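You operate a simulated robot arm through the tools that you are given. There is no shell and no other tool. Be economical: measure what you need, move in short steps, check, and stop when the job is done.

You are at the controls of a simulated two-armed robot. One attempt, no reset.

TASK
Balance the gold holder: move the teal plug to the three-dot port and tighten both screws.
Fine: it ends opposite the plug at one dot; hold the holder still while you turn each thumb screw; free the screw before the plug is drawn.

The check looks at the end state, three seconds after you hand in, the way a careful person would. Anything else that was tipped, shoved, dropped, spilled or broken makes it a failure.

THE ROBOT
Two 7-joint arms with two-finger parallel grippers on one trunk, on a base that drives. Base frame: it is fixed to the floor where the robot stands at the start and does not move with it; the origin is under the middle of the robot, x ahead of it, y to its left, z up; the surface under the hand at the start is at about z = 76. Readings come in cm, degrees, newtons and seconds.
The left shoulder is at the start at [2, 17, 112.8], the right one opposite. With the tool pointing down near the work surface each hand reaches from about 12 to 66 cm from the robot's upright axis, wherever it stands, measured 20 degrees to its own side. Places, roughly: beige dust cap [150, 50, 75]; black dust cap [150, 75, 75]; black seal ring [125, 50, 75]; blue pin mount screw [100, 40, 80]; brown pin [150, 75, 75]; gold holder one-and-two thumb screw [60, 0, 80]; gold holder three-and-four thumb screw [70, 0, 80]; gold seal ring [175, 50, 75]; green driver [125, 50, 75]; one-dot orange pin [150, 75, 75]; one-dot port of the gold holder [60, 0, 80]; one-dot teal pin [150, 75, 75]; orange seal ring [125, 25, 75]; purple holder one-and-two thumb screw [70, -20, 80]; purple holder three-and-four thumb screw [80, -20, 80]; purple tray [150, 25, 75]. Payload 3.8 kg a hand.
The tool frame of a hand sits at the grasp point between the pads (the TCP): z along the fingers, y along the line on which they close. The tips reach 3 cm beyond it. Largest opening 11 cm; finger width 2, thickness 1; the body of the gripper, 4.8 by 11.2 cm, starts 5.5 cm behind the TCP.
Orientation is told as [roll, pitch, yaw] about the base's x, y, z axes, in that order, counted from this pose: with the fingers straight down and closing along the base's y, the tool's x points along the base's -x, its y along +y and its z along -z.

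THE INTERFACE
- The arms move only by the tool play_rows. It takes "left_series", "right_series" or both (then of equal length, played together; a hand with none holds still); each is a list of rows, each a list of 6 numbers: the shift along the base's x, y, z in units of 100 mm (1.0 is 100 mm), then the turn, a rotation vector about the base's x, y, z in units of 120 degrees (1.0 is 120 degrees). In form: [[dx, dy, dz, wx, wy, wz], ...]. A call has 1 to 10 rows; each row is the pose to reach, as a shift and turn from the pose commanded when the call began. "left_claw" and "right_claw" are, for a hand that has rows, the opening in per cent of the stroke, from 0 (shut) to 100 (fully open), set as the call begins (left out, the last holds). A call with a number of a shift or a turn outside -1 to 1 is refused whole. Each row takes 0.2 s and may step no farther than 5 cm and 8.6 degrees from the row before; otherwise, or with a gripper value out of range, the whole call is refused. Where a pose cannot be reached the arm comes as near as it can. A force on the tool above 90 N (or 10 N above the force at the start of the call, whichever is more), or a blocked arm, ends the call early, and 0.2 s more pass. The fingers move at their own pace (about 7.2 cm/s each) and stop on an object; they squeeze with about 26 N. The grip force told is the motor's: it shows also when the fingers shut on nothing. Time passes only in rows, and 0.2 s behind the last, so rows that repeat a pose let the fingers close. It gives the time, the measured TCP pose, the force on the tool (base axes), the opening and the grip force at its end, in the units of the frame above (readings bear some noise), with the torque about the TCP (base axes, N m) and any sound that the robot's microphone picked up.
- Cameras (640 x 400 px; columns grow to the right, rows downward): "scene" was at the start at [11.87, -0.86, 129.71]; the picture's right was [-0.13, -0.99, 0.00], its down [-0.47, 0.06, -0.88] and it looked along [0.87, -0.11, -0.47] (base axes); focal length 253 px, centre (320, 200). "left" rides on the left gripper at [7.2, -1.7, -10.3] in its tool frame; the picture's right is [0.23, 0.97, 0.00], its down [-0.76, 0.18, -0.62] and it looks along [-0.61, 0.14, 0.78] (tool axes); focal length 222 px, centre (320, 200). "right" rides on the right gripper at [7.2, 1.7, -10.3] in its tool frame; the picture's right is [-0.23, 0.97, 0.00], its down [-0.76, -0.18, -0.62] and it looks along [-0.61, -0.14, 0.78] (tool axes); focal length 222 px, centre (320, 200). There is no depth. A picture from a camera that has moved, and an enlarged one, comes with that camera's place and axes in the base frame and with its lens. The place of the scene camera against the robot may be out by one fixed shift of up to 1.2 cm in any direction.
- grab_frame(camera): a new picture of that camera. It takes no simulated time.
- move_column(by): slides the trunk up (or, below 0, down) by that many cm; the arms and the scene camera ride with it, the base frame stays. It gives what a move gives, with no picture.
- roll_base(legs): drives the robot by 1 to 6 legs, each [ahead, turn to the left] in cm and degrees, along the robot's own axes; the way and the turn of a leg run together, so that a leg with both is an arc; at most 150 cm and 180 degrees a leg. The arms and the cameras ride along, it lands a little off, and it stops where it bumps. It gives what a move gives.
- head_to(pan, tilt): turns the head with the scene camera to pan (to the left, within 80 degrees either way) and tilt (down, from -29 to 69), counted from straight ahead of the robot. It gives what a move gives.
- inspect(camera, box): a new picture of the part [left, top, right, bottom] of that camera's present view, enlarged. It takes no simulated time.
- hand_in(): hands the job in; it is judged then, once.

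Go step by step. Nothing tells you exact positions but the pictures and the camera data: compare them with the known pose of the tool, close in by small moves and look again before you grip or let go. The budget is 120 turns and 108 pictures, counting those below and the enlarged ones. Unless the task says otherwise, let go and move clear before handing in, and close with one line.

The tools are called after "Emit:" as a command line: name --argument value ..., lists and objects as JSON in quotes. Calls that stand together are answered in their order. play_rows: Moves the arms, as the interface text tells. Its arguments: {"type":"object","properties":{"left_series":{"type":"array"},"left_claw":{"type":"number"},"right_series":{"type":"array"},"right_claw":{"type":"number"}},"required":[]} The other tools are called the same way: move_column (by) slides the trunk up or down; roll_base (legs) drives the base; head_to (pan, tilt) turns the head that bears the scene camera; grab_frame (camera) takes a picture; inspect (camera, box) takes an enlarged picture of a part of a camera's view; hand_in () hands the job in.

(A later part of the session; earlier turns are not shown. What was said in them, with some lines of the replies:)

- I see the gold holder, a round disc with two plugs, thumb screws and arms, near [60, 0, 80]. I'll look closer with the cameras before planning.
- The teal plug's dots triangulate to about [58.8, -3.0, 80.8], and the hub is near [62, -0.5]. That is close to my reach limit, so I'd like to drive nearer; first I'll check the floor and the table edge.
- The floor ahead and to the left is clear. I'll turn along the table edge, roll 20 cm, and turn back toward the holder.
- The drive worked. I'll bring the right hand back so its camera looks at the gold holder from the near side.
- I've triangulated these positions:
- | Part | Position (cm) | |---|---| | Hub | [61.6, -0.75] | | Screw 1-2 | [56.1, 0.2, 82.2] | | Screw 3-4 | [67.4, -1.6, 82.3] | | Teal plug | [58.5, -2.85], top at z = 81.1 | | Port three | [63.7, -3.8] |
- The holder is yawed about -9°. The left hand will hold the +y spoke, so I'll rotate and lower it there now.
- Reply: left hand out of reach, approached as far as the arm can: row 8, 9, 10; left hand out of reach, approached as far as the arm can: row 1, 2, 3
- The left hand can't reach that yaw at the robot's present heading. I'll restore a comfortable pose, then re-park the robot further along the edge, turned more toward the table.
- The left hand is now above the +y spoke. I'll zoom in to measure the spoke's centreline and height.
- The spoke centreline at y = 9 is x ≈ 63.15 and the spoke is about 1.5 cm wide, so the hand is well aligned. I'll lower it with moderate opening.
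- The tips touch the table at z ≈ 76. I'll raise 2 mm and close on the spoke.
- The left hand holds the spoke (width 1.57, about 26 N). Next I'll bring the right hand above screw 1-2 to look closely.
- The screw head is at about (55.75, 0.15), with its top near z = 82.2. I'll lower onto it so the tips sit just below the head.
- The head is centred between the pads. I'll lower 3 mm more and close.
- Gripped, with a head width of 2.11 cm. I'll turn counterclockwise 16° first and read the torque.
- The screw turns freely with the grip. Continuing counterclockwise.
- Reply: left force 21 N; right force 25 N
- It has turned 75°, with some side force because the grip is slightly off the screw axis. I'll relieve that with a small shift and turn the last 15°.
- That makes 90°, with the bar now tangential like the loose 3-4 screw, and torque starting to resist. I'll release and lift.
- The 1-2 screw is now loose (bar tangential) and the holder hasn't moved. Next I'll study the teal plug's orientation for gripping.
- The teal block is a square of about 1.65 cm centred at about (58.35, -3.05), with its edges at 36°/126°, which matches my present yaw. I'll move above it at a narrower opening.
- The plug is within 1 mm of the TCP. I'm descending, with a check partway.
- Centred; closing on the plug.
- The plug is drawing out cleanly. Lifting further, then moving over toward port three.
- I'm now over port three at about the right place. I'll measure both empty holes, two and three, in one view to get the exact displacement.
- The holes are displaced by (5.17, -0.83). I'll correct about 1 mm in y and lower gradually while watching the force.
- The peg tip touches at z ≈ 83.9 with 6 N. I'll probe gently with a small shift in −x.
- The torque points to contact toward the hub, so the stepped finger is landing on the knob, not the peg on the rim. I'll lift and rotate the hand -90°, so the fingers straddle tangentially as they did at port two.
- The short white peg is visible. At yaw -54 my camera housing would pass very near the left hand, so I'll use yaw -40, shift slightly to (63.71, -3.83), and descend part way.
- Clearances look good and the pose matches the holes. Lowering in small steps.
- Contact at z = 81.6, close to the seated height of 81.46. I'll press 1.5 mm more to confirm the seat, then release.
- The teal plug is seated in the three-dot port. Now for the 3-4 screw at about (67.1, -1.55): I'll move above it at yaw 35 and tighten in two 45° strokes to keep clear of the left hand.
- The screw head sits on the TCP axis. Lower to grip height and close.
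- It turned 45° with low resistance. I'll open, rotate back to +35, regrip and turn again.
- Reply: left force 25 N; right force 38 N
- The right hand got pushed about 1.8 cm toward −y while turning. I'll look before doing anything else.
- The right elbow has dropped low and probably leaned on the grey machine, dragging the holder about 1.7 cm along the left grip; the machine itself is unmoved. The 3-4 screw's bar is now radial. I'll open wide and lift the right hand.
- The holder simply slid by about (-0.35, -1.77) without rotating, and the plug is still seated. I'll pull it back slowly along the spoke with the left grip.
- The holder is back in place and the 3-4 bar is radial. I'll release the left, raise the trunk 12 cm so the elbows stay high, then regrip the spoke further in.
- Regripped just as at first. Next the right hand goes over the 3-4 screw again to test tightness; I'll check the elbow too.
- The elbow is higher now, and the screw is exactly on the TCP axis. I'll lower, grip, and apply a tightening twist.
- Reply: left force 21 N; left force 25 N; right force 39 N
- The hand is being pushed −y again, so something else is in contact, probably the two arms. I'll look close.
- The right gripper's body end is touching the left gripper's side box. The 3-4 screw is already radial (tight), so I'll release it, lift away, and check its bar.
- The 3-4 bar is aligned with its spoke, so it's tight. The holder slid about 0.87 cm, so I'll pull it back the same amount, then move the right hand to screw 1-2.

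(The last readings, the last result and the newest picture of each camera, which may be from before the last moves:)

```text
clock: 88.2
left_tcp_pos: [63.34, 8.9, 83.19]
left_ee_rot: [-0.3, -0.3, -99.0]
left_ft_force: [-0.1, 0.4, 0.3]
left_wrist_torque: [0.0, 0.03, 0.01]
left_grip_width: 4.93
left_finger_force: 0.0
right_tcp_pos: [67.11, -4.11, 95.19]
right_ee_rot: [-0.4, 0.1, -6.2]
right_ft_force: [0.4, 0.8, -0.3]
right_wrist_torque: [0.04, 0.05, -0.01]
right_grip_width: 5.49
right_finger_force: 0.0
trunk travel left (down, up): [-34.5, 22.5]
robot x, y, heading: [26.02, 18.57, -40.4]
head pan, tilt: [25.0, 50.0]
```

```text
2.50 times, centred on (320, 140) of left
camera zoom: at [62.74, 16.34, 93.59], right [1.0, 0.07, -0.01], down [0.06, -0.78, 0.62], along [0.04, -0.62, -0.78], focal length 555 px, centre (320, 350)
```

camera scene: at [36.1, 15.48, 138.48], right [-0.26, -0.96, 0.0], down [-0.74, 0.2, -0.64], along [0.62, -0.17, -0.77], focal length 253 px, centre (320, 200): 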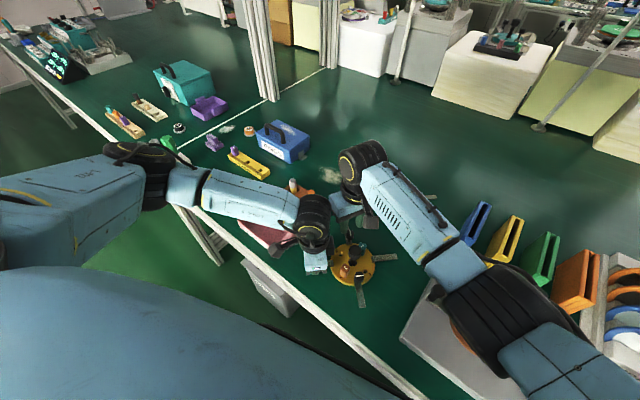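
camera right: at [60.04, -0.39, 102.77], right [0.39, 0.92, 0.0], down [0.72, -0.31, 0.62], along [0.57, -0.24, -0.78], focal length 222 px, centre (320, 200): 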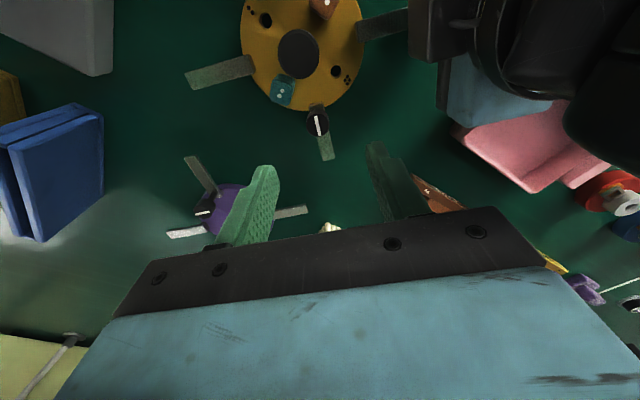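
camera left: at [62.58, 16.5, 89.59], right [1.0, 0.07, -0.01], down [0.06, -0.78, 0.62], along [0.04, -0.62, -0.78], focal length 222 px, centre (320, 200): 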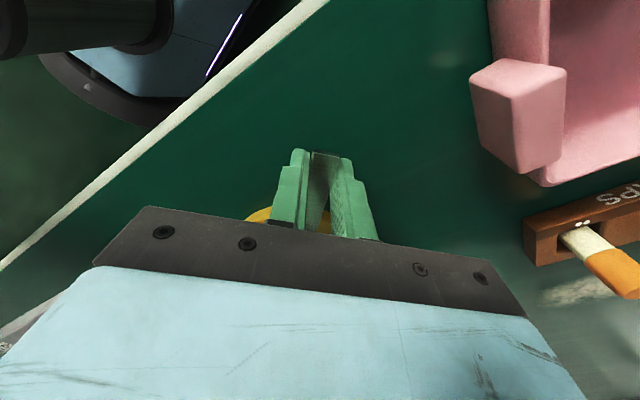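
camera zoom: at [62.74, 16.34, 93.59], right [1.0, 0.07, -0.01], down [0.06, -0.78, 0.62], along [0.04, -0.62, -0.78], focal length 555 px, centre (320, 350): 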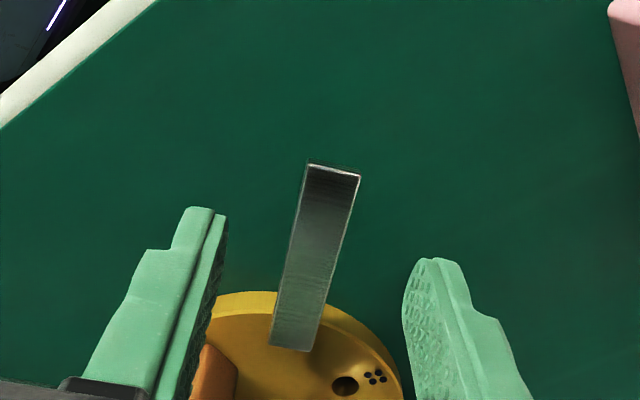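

Emit:
play_rows --left_series '[[0, 0, -0.15, 0, 0, 0], [0, 0, -0.3, 0, 0, 0], [0, 0, -0.4, 0, 0, 0], [0, 0, -0.4, 0, 0, 0]]'

Emit:
play_rows --left_series '[[0, 0, 0, 0, 0, 0], [0, 0, 0, 0, 0, 0], [0, 0, 0, 0, 0, 0], [0, 0, 0, 0, 0, 0], [0, 0, 0, 0, 0, 0], [0, 0, 0, 0, 0, 0]]' --left_claw 0 --right_series '[[-0.2, 0, 0, 0, 0, 0.06], [-0.4, 0, 0, 0, 0, 0.12], [-0.6, 0.1, 0, 0, 0, 0.18], [-0.8, 0.2, 0, 0, 0, 0.24], [-1.0, 0.35, 0, 0, 0, 0.3], [-1.0, 0.43, 0, 0, 0, 0.342]]' --right_claw 30

Emit:
play_rows --right_series '[[-0.12, 0, -0.2, 0, 0, 0], [-0.12, 0, -0.5, 0, 0, 0], [-0.12, 0, -0.6, 0, 0, 0], [-0.12, 0, -0.6, 0, 0, 0]]'

Emit:
inspect --camera "right" --box '[220, 80, 420, 220]'

```text
clock: 89.2
left_tcp_pos: [63.35, 8.85, 79.24]
left_ee_rot: [-0.2, -0.3, -99.0]
left_ft_force: [-0.6, 0.2, 0.3]
left_wrist_torque: [-0.02, -0.02, 0.0]
left_grip_width: 4.94
left_finger_force: 0.1
right_tcp_pos: [67.03, -3.94, 95.13]
right_ee_rot: [-0.5, 0.2, -6.2]
right_ft_force: [-0.5, 0.0, 0.4]
right_wrist_torque: [0.04, 0.06, 0.02]
right_grip_width: 5.49
right_finger_force: 0.1
trunk travel left (down, up): [-34.5, 22.5]
robot x, y, heading: [26.38, 18.69, -40.1]
head pan, tilt: [25.0, 50.0]
```

```text
clock: 90.6
left_tcp_pos: [63.36, 8.84, 79.28]
left_ee_rot: [-0.3, -0.2, -99.1]
left_ft_force: [0.4, 1.1, -0.2]
left_wrist_torque: [-0.19, 0.01, 0.01]
left_grip_width: 1.58
left_finger_force: 26.2
right_tcp_pos: [57.01, 0.71, 95.34]
right_ee_rot: [0.0, 0.0, 35.3]
right_ft_force: [0.0, 0.2, -0.1]
right_wrist_torque: [0.01, -0.04, -0.01]
right_grip_width: 3.31
right_finger_force: 0.0
trunk travel left (down, up): [-34.5, 22.5]
robot x, y, heading: [26.61, 18.4, -40.5]
head pan, tilt: [25.0, 50.0]
```

```text
clock: 91.6
left_tcp_pos: [63.23, 8.86, 79.16]
left_ee_rot: [-0.3, -0.3, -98.8]
left_ft_force: [-0.5, 0.4, 0.1]
left_wrist_torque: [-0.17, 0.01, 0.02]
left_grip_width: 1.58
left_finger_force: 25.8
right_tcp_pos: [55.7, 0.86, 89.49]
right_ee_rot: [0.1, 0.0, 35.3]
right_ft_force: [0.2, 0.0, 0.8]
right_wrist_torque: [-0.03, 0.02, 0.0]
right_grip_width: 3.3
right_finger_force: 0.0
trunk travel left (down, up): [-34.5, 22.5]
robot x, y, heading: [26.04, 18.81, -40.5]
head pan, tilt: [25.0, 50.0]
```

```text
2.86 times, centred on (320, 150) of right
camera zoom: at [48.71, -2.08, 99.73], right [-0.38, 0.93, 0.0], down [0.72, 0.29, 0.62], along [0.58, 0.23, -0.78], focal length 635 px, centre (320, 343)
```

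zoom: 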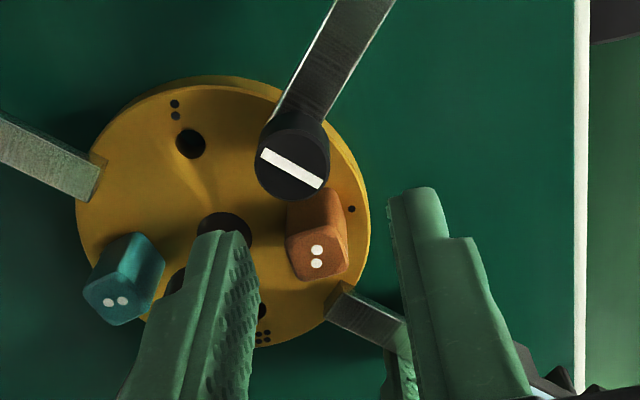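

Emit:
play_rows --right_series '[[0.04, -0.065, -0.1, 0, 0, 0], [0.04, -0.065, -0.25, 0, 0, 0], [0.04, -0.065, -0.33, 0, 0, 0], [0.04, -0.065, -0.33, 0, 0, 0]]' --right_claw 29

Emit:
inspect --camera "right" --box '[220, 90, 420, 230]'

```text
clock: 92.6
left_tcp_pos: [63.29, 8.87, 79.17]
left_ee_rot: [-0.3, -0.2, -98.9]
left_ft_force: [0.3, 0.1, 0.0]
left_wrist_torque: [-0.14, -0.04, 0.0]
left_grip_width: 1.6
left_finger_force: 26.3
right_tcp_pos: [56.18, 0.14, 85.98]
right_ee_rot: [0.0, 0.0, 35.1]
right_ft_force: [-0.2, -0.7, -0.6]
right_wrist_torque: [-0.01, -0.01, -0.01]
right_grip_width: 3.18
right_finger_force: 0.0
trunk travel left (down, up): [-34.5, 22.5]
robot x, y, heading: [26.71, 18.41, -40.5]
head pan, tilt: [25.0, 50.0]
```

```text
2.86 times, centred on (320, 160) of right
camera zoom: at [49.19, -2.67, 96.43], right [-0.38, 0.93, 0.0], down [0.72, 0.29, 0.62], along [0.58, 0.23, -0.78], focal length 635 px, centre (320, 314)
```

zoom: 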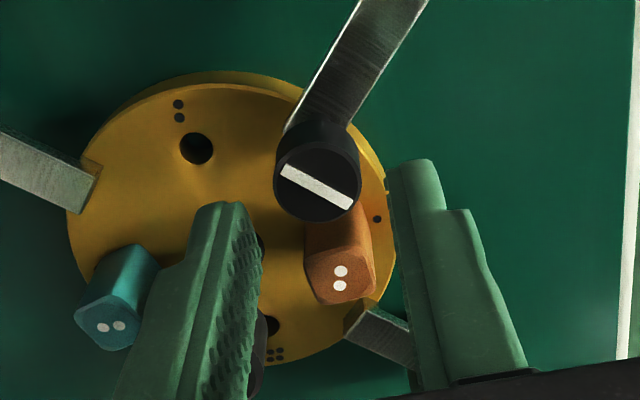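

Aligned. I'll lower to grip height, close, and turn clockwise 45° first.

Emit:
play_rows --right_series '[[0, 0, -0.1, 0, 0, 0], [0, 0, -0.2, 0, 0, 0], [0, 0, -0.265, 0, 0, 0], [0, 0, -0.265, 0, 0, 0]]'

Emit:
play_rows --right_series '[[0, 0, 0, 0, 0, 0], [0, 0, 0, 0, 0, 0], [0, 0, 0, 0, 0, 0]]' --right_claw 0

Emit:
play_rows --right_series '[[0, 0, 0, 0, 0, -0.0625], [0, 0, 0, 0, 0, -0.125], [0, 0, 0, 0, 0, -0.1875]]'

Emit:
play_rows --right_series '[[0, 0, 0, 0, 0, -0.0625], [0, 0, 0, 0, 0, -0.125], [0, 0, 0, 0, 0, -0.1875]]'

Emit:
inspect --camera "right" --box '[220, 100, 420, 240]'

```text
clock: 93.6
left_tcp_pos: [63.26, 8.94, 79.16]
left_ee_rot: [-0.3, -0.1, -98.9]
left_ft_force: [0.1, 0.6, -0.2]
left_wrist_torque: [-0.11, 0.02, 0.01]
left_grip_width: 1.56
left_finger_force: 25.5
right_tcp_pos: [56.26, 0.19, 83.3]
right_ee_rot: [0.0, 0.0, 35.2]
right_ft_force: [0.1, 0.7, -0.2]
right_wrist_torque: [0.01, 0.0, -0.01]
right_grip_width: 3.18
right_finger_force: 0.1
trunk travel left (down, up): [-34.5, 22.5]
robot x, y, heading: [26.36, 18.52, -40.3]
head pan, tilt: [25.0, 50.0]
```

```text
clock: 94.4
left_tcp_pos: [63.4, 8.83, 79.22]
left_ee_rot: [-0.3, -0.3, -98.8]
left_ft_force: [0.1, 0.5, 0.2]
left_wrist_torque: [-0.03, 0.01, 0.0]
left_grip_width: 1.56
left_finger_force: 26.1
right_tcp_pos: [56.17, -0.09, 83.45]
right_ee_rot: [-0.1, 0.1, 35.2]
right_ft_force: [-0.3, -0.6, -0.4]
right_wrist_torque: [0.02, 0.0, -0.02]
right_grip_width: 2.09
right_finger_force: 25.9
trunk travel left (down, up): [-34.5, 22.5]
robot x, y, heading: [26.44, 18.68, -40.3]
head pan, tilt: [25.0, 50.0]
```

```text
clock: 95.2
left_tcp_pos: [63.2, 8.95, 79.13]
left_ee_rot: [-0.2, -0.1, -98.9]
left_ft_force: [2.6, 3.2, 0.4]
left_wrist_torque: [-0.52, 0.12, -0.16]
left_grip_width: 1.58
left_finger_force: 26.2
right_tcp_pos: [56.18, 0.23, 83.51]
right_ee_rot: [-0.1, 0.0, 12.6]
right_ft_force: [-3.3, -5.3, 4.8]
right_wrist_torque: [-0.05, -0.12, 0.03]
right_grip_width: 2.11
right_finger_force: 26.0
trunk travel left (down, up): [-34.5, 22.5]
robot x, y, heading: [25.96, 18.57, -40.4]
head pan, tilt: [25.0, 50.0]
```

```text
clock: 96.0
left_tcp_pos: [63.29, 8.91, 79.16]
left_ee_rot: [-0.4, 0.0, -98.9]
left_ft_force: [2.9, 6.6, 0.3]
left_wrist_torque: [-0.6, 0.09, -0.11]
left_grip_width: 1.54
left_finger_force: 26.1
right_tcp_pos: [56.14, 0.09, 83.46]
right_ee_rot: [0.0, -0.1, -10.0]
right_ft_force: [-1.4, -10.3, 8.0]
right_wrist_torque: [-0.12, 0.14, 0.06]
right_grip_width: 2.12
right_finger_force: 26.8
trunk travel left (down, up): [-34.5, 22.5]
robot x, y, heading: [26.34, 18.35, -40.1]
head pan, tilt: [25.0, 50.0]
```

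```text
2.86 times, centred on (320, 170) of right
camera zoom: at [49.26, 2.95, 93.77], right [0.39, 0.92, 0.0], down [0.72, -0.31, 0.62], along [0.57, -0.25, -0.78], focal length 635 px, centre (320, 286)
```

zoom: 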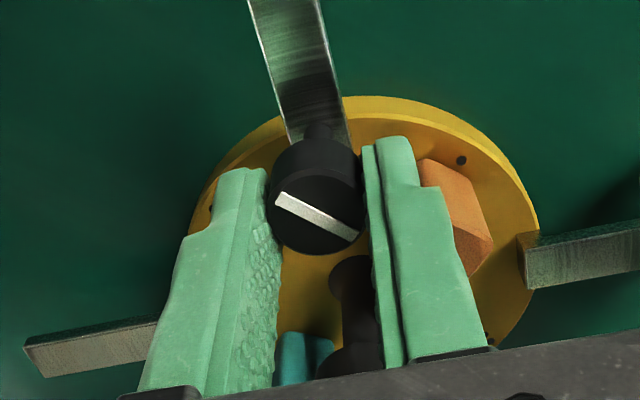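

Turning well, with mild side force. I'll relieve it by 0.5 mm and turn the remaining 45°.

Emit:
play_rows --right_series '[[0, -0.005, 0, 0, 0, -0.0625], [0, -0.006, 0, 0, 0, -0.125], [0, -0.006, 0, 0, 0, -0.1875]]'

Emit:
play_rows --right_series '[[0, 0, 0, 0, 0, -0.0625], [0, 0, 0, 0, 0, -0.125], [0, 0, 0, 0, 0, -0.19]]'

Emit:
inspect --camera "right" --box '[220, 100, 420, 240]'

```text
clock: 96.8
left_tcp_pos: [63.22, 9.01, 79.15]
left_ee_rot: [-0.1, -0.1, -98.9]
left_ft_force: [6.7, 8.9, 0.3]
left_wrist_torque: [-0.49, 0.06, -0.17]
left_grip_width: 1.55
left_finger_force: 26.3
right_tcp_pos: [56.25, -0.08, 83.44]
right_ee_rot: [-0.1, 0.1, -32.5]
right_ft_force: [-5.9, -12.5, 9.4]
right_wrist_torque: [-0.21, 0.27, 0.04]
right_grip_width: 2.1
right_finger_force: 26.7
trunk travel left (down, up): [-34.5, 22.5]
robot x, y, heading: [26.1, 18.57, -40.4]
head pan, tilt: [25.0, 50.0]
```

```text
clock: 97.6
left_tcp_pos: [63.22, 8.88, 79.19]
left_ee_rot: [-0.2, 0.0, -98.9]
left_ft_force: [8.5, 11.0, 0.1]
left_wrist_torque: [-0.03, -0.1, -0.2]
left_grip_width: 1.54
left_finger_force: 26.2
right_tcp_pos: [56.13, 0.05, 83.41]
right_ee_rot: [-0.2, 0.0, -55.3]
right_ft_force: [-9.1, -13.5, 9.6]
right_wrist_torque: [-0.25, 0.18, -0.01]
right_grip_width: 2.09
right_finger_force: 26.2
trunk travel left (down, up): [-34.5, 22.5]
robot x, y, heading: [26.48, 18.82, -40.2]
head pan, tilt: [25.0, 50.0]
```

```text
2.86 times, centred on (320, 170) of right
camera zoom: at [53.31, 6.87, 93.77], right [0.93, 0.37, 0.0], down [0.29, -0.73, 0.62], along [0.23, -0.58, -0.78], focal length 635 px, centre (320, 286)
```

zoom: 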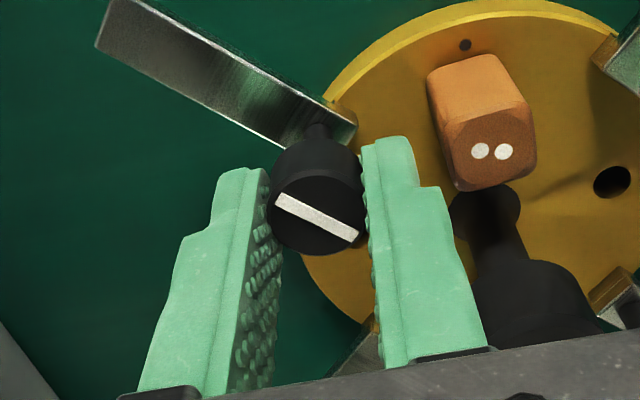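

The bar is radial again. I'll apply a small extra tightening twist to feel the stop.

Emit:
play_rows --right_series '[[-0.004, -0.006, 0, 0, 0, -0.03], [-0.004, -0.006, 0, 0, 0, -0.06]]'

Emit:
inspect --camera "right" --box '[220, 100, 420, 240]'

```text
clock: 98.2
left_tcp_pos: [63.34, 8.93, 79.14]
left_ee_rot: [-0.3, -0.2, -98.9]
left_ft_force: [10.1, 12.6, -0.6]
left_wrist_torque: [0.24, -0.14, -0.19]
left_grip_width: 1.57
left_finger_force: 26.3
right_tcp_pos: [56.09, -0.04, 83.45]
right_ee_rot: [-0.1, 0.1, -62.3]
right_ft_force: [-7.8, -10.9, 4.0]
right_wrist_torque: [-0.19, 0.16, 0.18]
right_grip_width: 2.08
right_finger_force: 26.2
trunk travel left (down, up): [-34.5, 22.5]
robot x, y, heading: [26.62, 18.59, -40.6]
head pan, tilt: [25.0, 50.0]
```

```text
2.86 times, centred on (320, 170) of right
camera zoom: at [54.16, 7.14, 93.75], right [0.97, 0.25, 0.0], down [0.2, -0.76, 0.62], along [0.16, -0.6, -0.78], focal length 635 px, centre (320, 286)
```

zoom: 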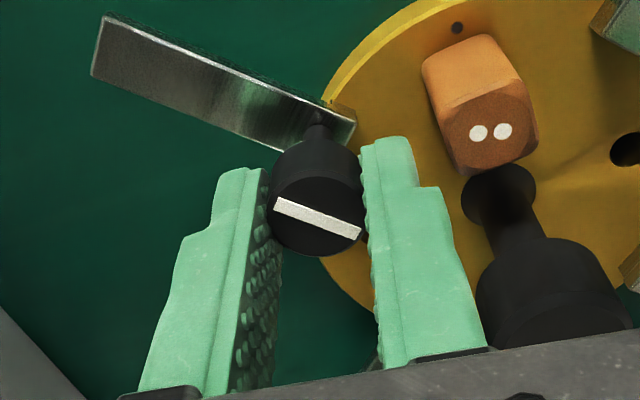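

The head slipped in the grip with 0.18 N m of torque, so the stop is reached and the screw is tight. Now I'll release and lift the right hand.

Emit:
play_rows --right_series '[[-0.006, -0.009, 0, 0, 0, 0.05], [-0.006, -0.009, 0, 0, 0, 0.05], [-0.006, -0.009, 0, 0, 0, 0.05]]' --right_claw 29

Emit:
play_rows --right_series '[[0, 0, 0.1, 0, 0, 0], [0, 0, 0.4, 0, 0, 0], [0, 0, 0.8, 0, 0, 0], [0, 0, 1.0, 0, 0, 0]]'

Emit:
play_rows --right_series '[[-0.3, -0.2, 0.1, 0, 0, 0], [-0.6, -0.4, 0.1, 0, 0, 0], [-0.9, -0.6, 0.1, 0, 0, 0]]'

Emit:
inspect --camera "scene" --box '[290, 210, 430, 320]'

```text
clock: 99.0
left_tcp_pos: [63.19, 8.81, 79.22]
left_ee_rot: [-0.3, -0.3, -99.0]
left_ft_force: [0.9, -0.3, -0.2]
left_wrist_torque: [0.38, -0.06, 0.0]
left_grip_width: 1.57
left_finger_force: 25.5
right_tcp_pos: [56.03, 0.06, 83.46]
right_ee_rot: [0.0, 0.0, -56.2]
right_ft_force: [0.1, 0.7, 0.3]
right_wrist_torque: [0.01, 0.02, -0.02]
right_grip_width: 3.18
right_finger_force: 0.1
trunk travel left (down, up): [-34.5, 22.5]
robot x, y, heading: [26.23, 18.52, -40.1]
head pan, tilt: [25.0, 50.0]
```

```text
clock: 100.2
left_tcp_pos: [63.34, 8.94, 79.26]
left_ee_rot: [-0.2, 0.0, -98.9]
left_ft_force: [0.2, 0.4, 0.4]
left_wrist_torque: [0.3, -0.02, 0.02]
left_grip_width: 1.55
left_finger_force: 25.5
right_tcp_pos: [56.55, -2.61, 87.14]
right_ee_rot: [-3.3, -0.6, -57.4]
right_ft_force: [-0.8, 0.2, 0.7]
right_wrist_torque: [0.03, 0.02, 0.03]
right_grip_width: 3.19
right_finger_force: 0.1
right hand out of reach, approached as far as the arm can: row 3, 4
trunk travel left (down, up): [-34.5, 22.5]
robot x, y, heading: [26.09, 18.44, -40.2]
head pan, tilt: [25.0, 50.0]
stopped in row 4 (right hand): the arm was blocked; the commanded pose is now the measured one
```

```text
clock: 101.0
left_tcp_pos: [63.18, 8.88, 79.22]
left_ee_rot: [-0.2, 0.0, -98.9]
left_ft_force: [-1.1, -0.3, -0.1]
left_wrist_torque: [0.41, -0.07, -0.01]
left_grip_width: 1.57
left_finger_force: 25.9
right_tcp_pos: [47.37, -9.39, 86.57]
right_ee_rot: [-4.3, -1.3, -57.2]
right_ft_force: [-0.8, 0.2, 0.6]
right_wrist_torque: [0.01, 0.0, -0.01]
right_grip_width: 3.19
right_finger_force: 0.0
right hand out of reach, approached as far as the arm can: row 1, 2, 3
trunk travel left (down, up): [-34.5, 22.5]
robot x, y, heading: [26.73, 18.78, -40.3]
head pan, tilt: [25.0, 50.0]
```

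```text
3.64 times, centred on (360, 265) of scene
camera zoom: at [36.09, 15.47, 138.47], right [-0.26, -0.96, 0.0], down [-0.74, 0.2, -0.64], along [0.62, -0.17, -0.77], focal length 920 px, centre (174, -36)
```

zoom: 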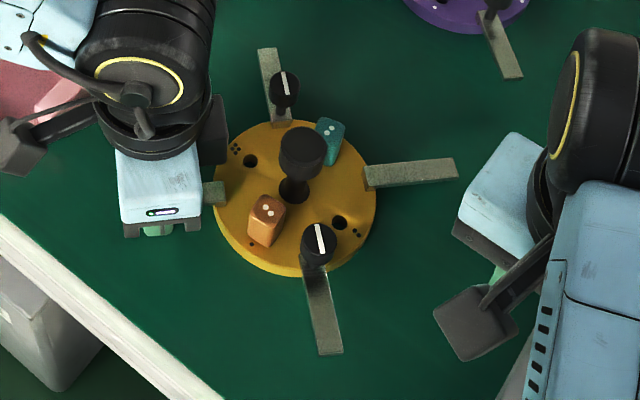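

Both bars are radial and the plug is seated. The right arm hit a reach limit on lifting, so I'll check its surroundings before moving on.

Emit:
grab_frame --camera "scene"

Emit:
grab_frame --camera "right"

```text
17 pictures are left
camera scene: at [36.09, 15.47, 138.47], right [-0.26, -0.96, 0.0], down [-0.74, 0.2, -0.64], along [0.62, -0.17, -0.77], focal length 253 px, centre (320, 200)
```

scene: 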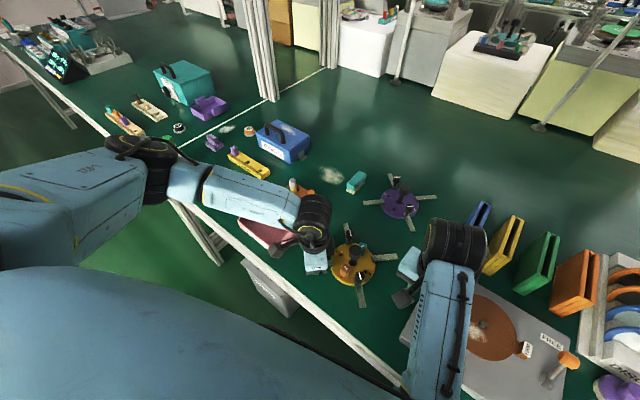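

```text
16 pictures are left
camera right: at [45.22, -1.81, 96.53], right [0.94, 0.33, -0.07], down [0.29, -0.7, 0.65], along [0.17, -0.63, -0.76], focal length 222 px, centre (320, 200)
```

right: 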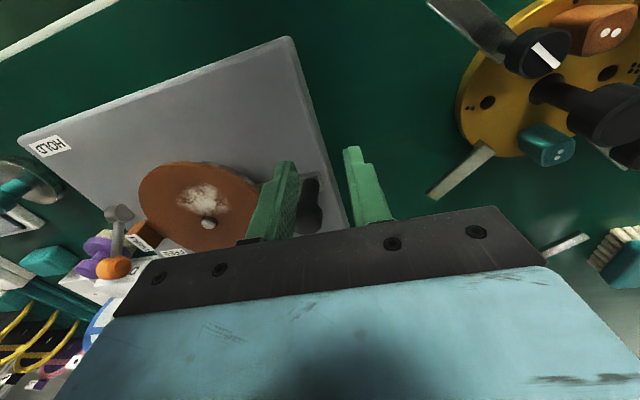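

Nothing else was disturbed. I'll open the left hand and raise the trunk, which lifts both hands straight up clear.

Emit:
play_rows --left_series '[[0, 0, 0, 0, 0, 0], [0, 0, 0, 0, 0, 0], [0, 0, 0, 0, 0, 0]]' --left_claw 45

Emit:
move_column --by 12

Emit:
play_rows --left_series '[[0, 0.2, 0.1, 0, 0, 0], [0, 0.5, 0.2, 0, 0, 0], [0, 0.8, 0.2, 0, 0, 0]]'

Emit:
inspect --camera "scene" --box '[280, 190, 440, 320]'

Emit:
grab_frame --camera "right"

```text
clock: 101.8
left_tcp_pos: [63.29, 8.87, 79.24]
left_ee_rot: [-0.3, -0.2, -99.1]
left_ft_force: [1.2, 0.9, 0.8]
left_wrist_torque: [0.04, -0.01, -0.02]
left_grip_width: 4.96
left_finger_force: 0.1
right_tcp_pos: [47.33, -9.33, 86.41]
right_ee_rot: [-4.2, -1.2, -57.2]
right_ft_force: [0.1, 0.5, -0.4]
right_wrist_torque: [0.02, 0.03, 0.01]
right_grip_width: 3.2
right_finger_force: 0.0
trunk travel left (down, up): [-34.5, 22.5]
robot x, y, heading: [26.27, 18.81, -40.1]
head pan, tilt: [25.0, 50.0]
```

```text
clock: 103.3
left_tcp_pos: [63.33, 8.96, 91.27]
left_ee_rot: [-0.3, -0.2, -99.0]
left_ft_force: [0.3, -0.2, 0.1]
left_wrist_torque: [-0.03, 0.06, 0.0]
left_grip_width: 4.95
left_finger_force: 0.0
right_tcp_pos: [47.24, -9.18, 98.17]
right_ee_rot: [-4.2, -1.1, -57.2]
right_ft_force: [-0.3, -0.2, -0.7]
right_wrist_torque: [-0.02, 0.02, 0.0]
right_grip_width: 3.19
right_finger_force: 0.0
trunk travel left (down, up): [-46.5, 10.5]
robot x, y, heading: [26.3, 18.77, -40.1]
head pan, tilt: [25.0, 50.0]
```

```text
clock: 104.1
left_tcp_pos: [63.37, 16.99, 93.32]
left_ee_rot: [-0.4, -0.2, -99.0]
left_ft_force: [0.0, 0.9, 0.1]
left_wrist_torque: [-0.04, 0.0, 0.0]
left_grip_width: 4.95
left_finger_force: 0.0
right_tcp_pos: [47.21, -9.06, 98.33]
right_ee_rot: [-4.3, -1.1, -57.2]
right_ft_force: [-0.3, 0.7, -0.3]
right_wrist_torque: [-0.04, 0.01, 0.03]
right_grip_width: 3.22
right_finger_force: 0.1
trunk travel left (down, up): [-46.5, 10.5]
robot x, y, heading: [26.11, 18.27, -40.6]
head pan, tilt: [25.0, 50.0]
```

```text
3.08 times, centred on (360, 255) of scene
camera zoom: at [36.08, 15.58, 150.48], right [-0.26, -0.96, 0.0], down [-0.74, 0.2, -0.64], along [0.62, -0.17, -0.77], focal length 778 px, centre (197, 31)
```

zoom: 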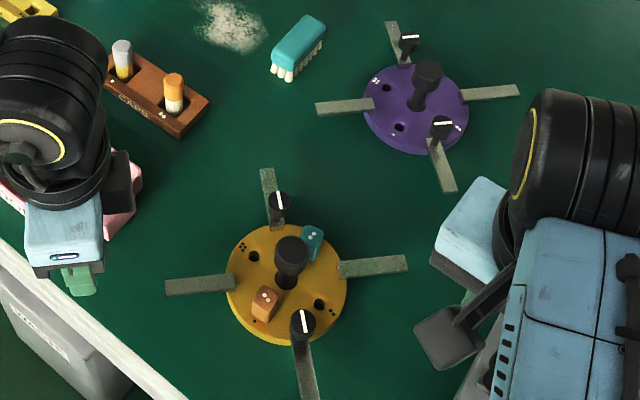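

```text
14 pictures are left
camera right: at [45.13, -1.59, 108.4], right [0.94, 0.33, -0.07], down [0.3, -0.7, 0.65], along [0.17, -0.63, -0.76], focal length 222 px, centre (320, 200)
```

right: 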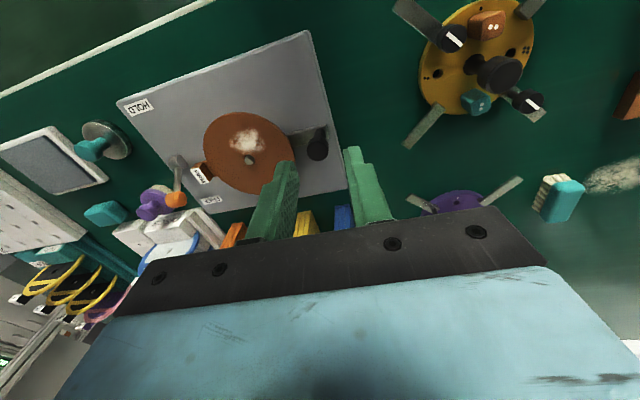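

Emit:
inspect --camera "right" --box '[390, 0, 570, 150]'

```text
2.67 times, centred on (480, 75) of right
camera zoom: at [45.13, -1.59, 108.4], right [0.94, 0.33, -0.07], down [0.3, -0.7, 0.65], along [0.17, -0.63, -0.76], focal length 592 px, centre (-107, 533)
```

zoom: 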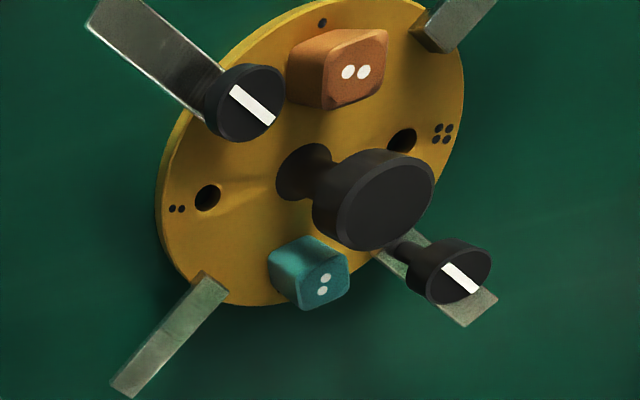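

Both bars lie along their spokes. The teal plug sits at three dots, opposite the one-dot plug, and both hands are clear, so I'm handing in.

Emit:
hand_in

```text
The job is handed in.
```

The teal plug is in the gold holder's three-dot port, opposite the one-dot plug, with both thumb screws tightened. While I tightened the 3-4 screw, the two grippers touched and the holder slid twice (about 1.8 cm, then 0.9 cm). I pulled it back to where it had been, to within a few millimetres.
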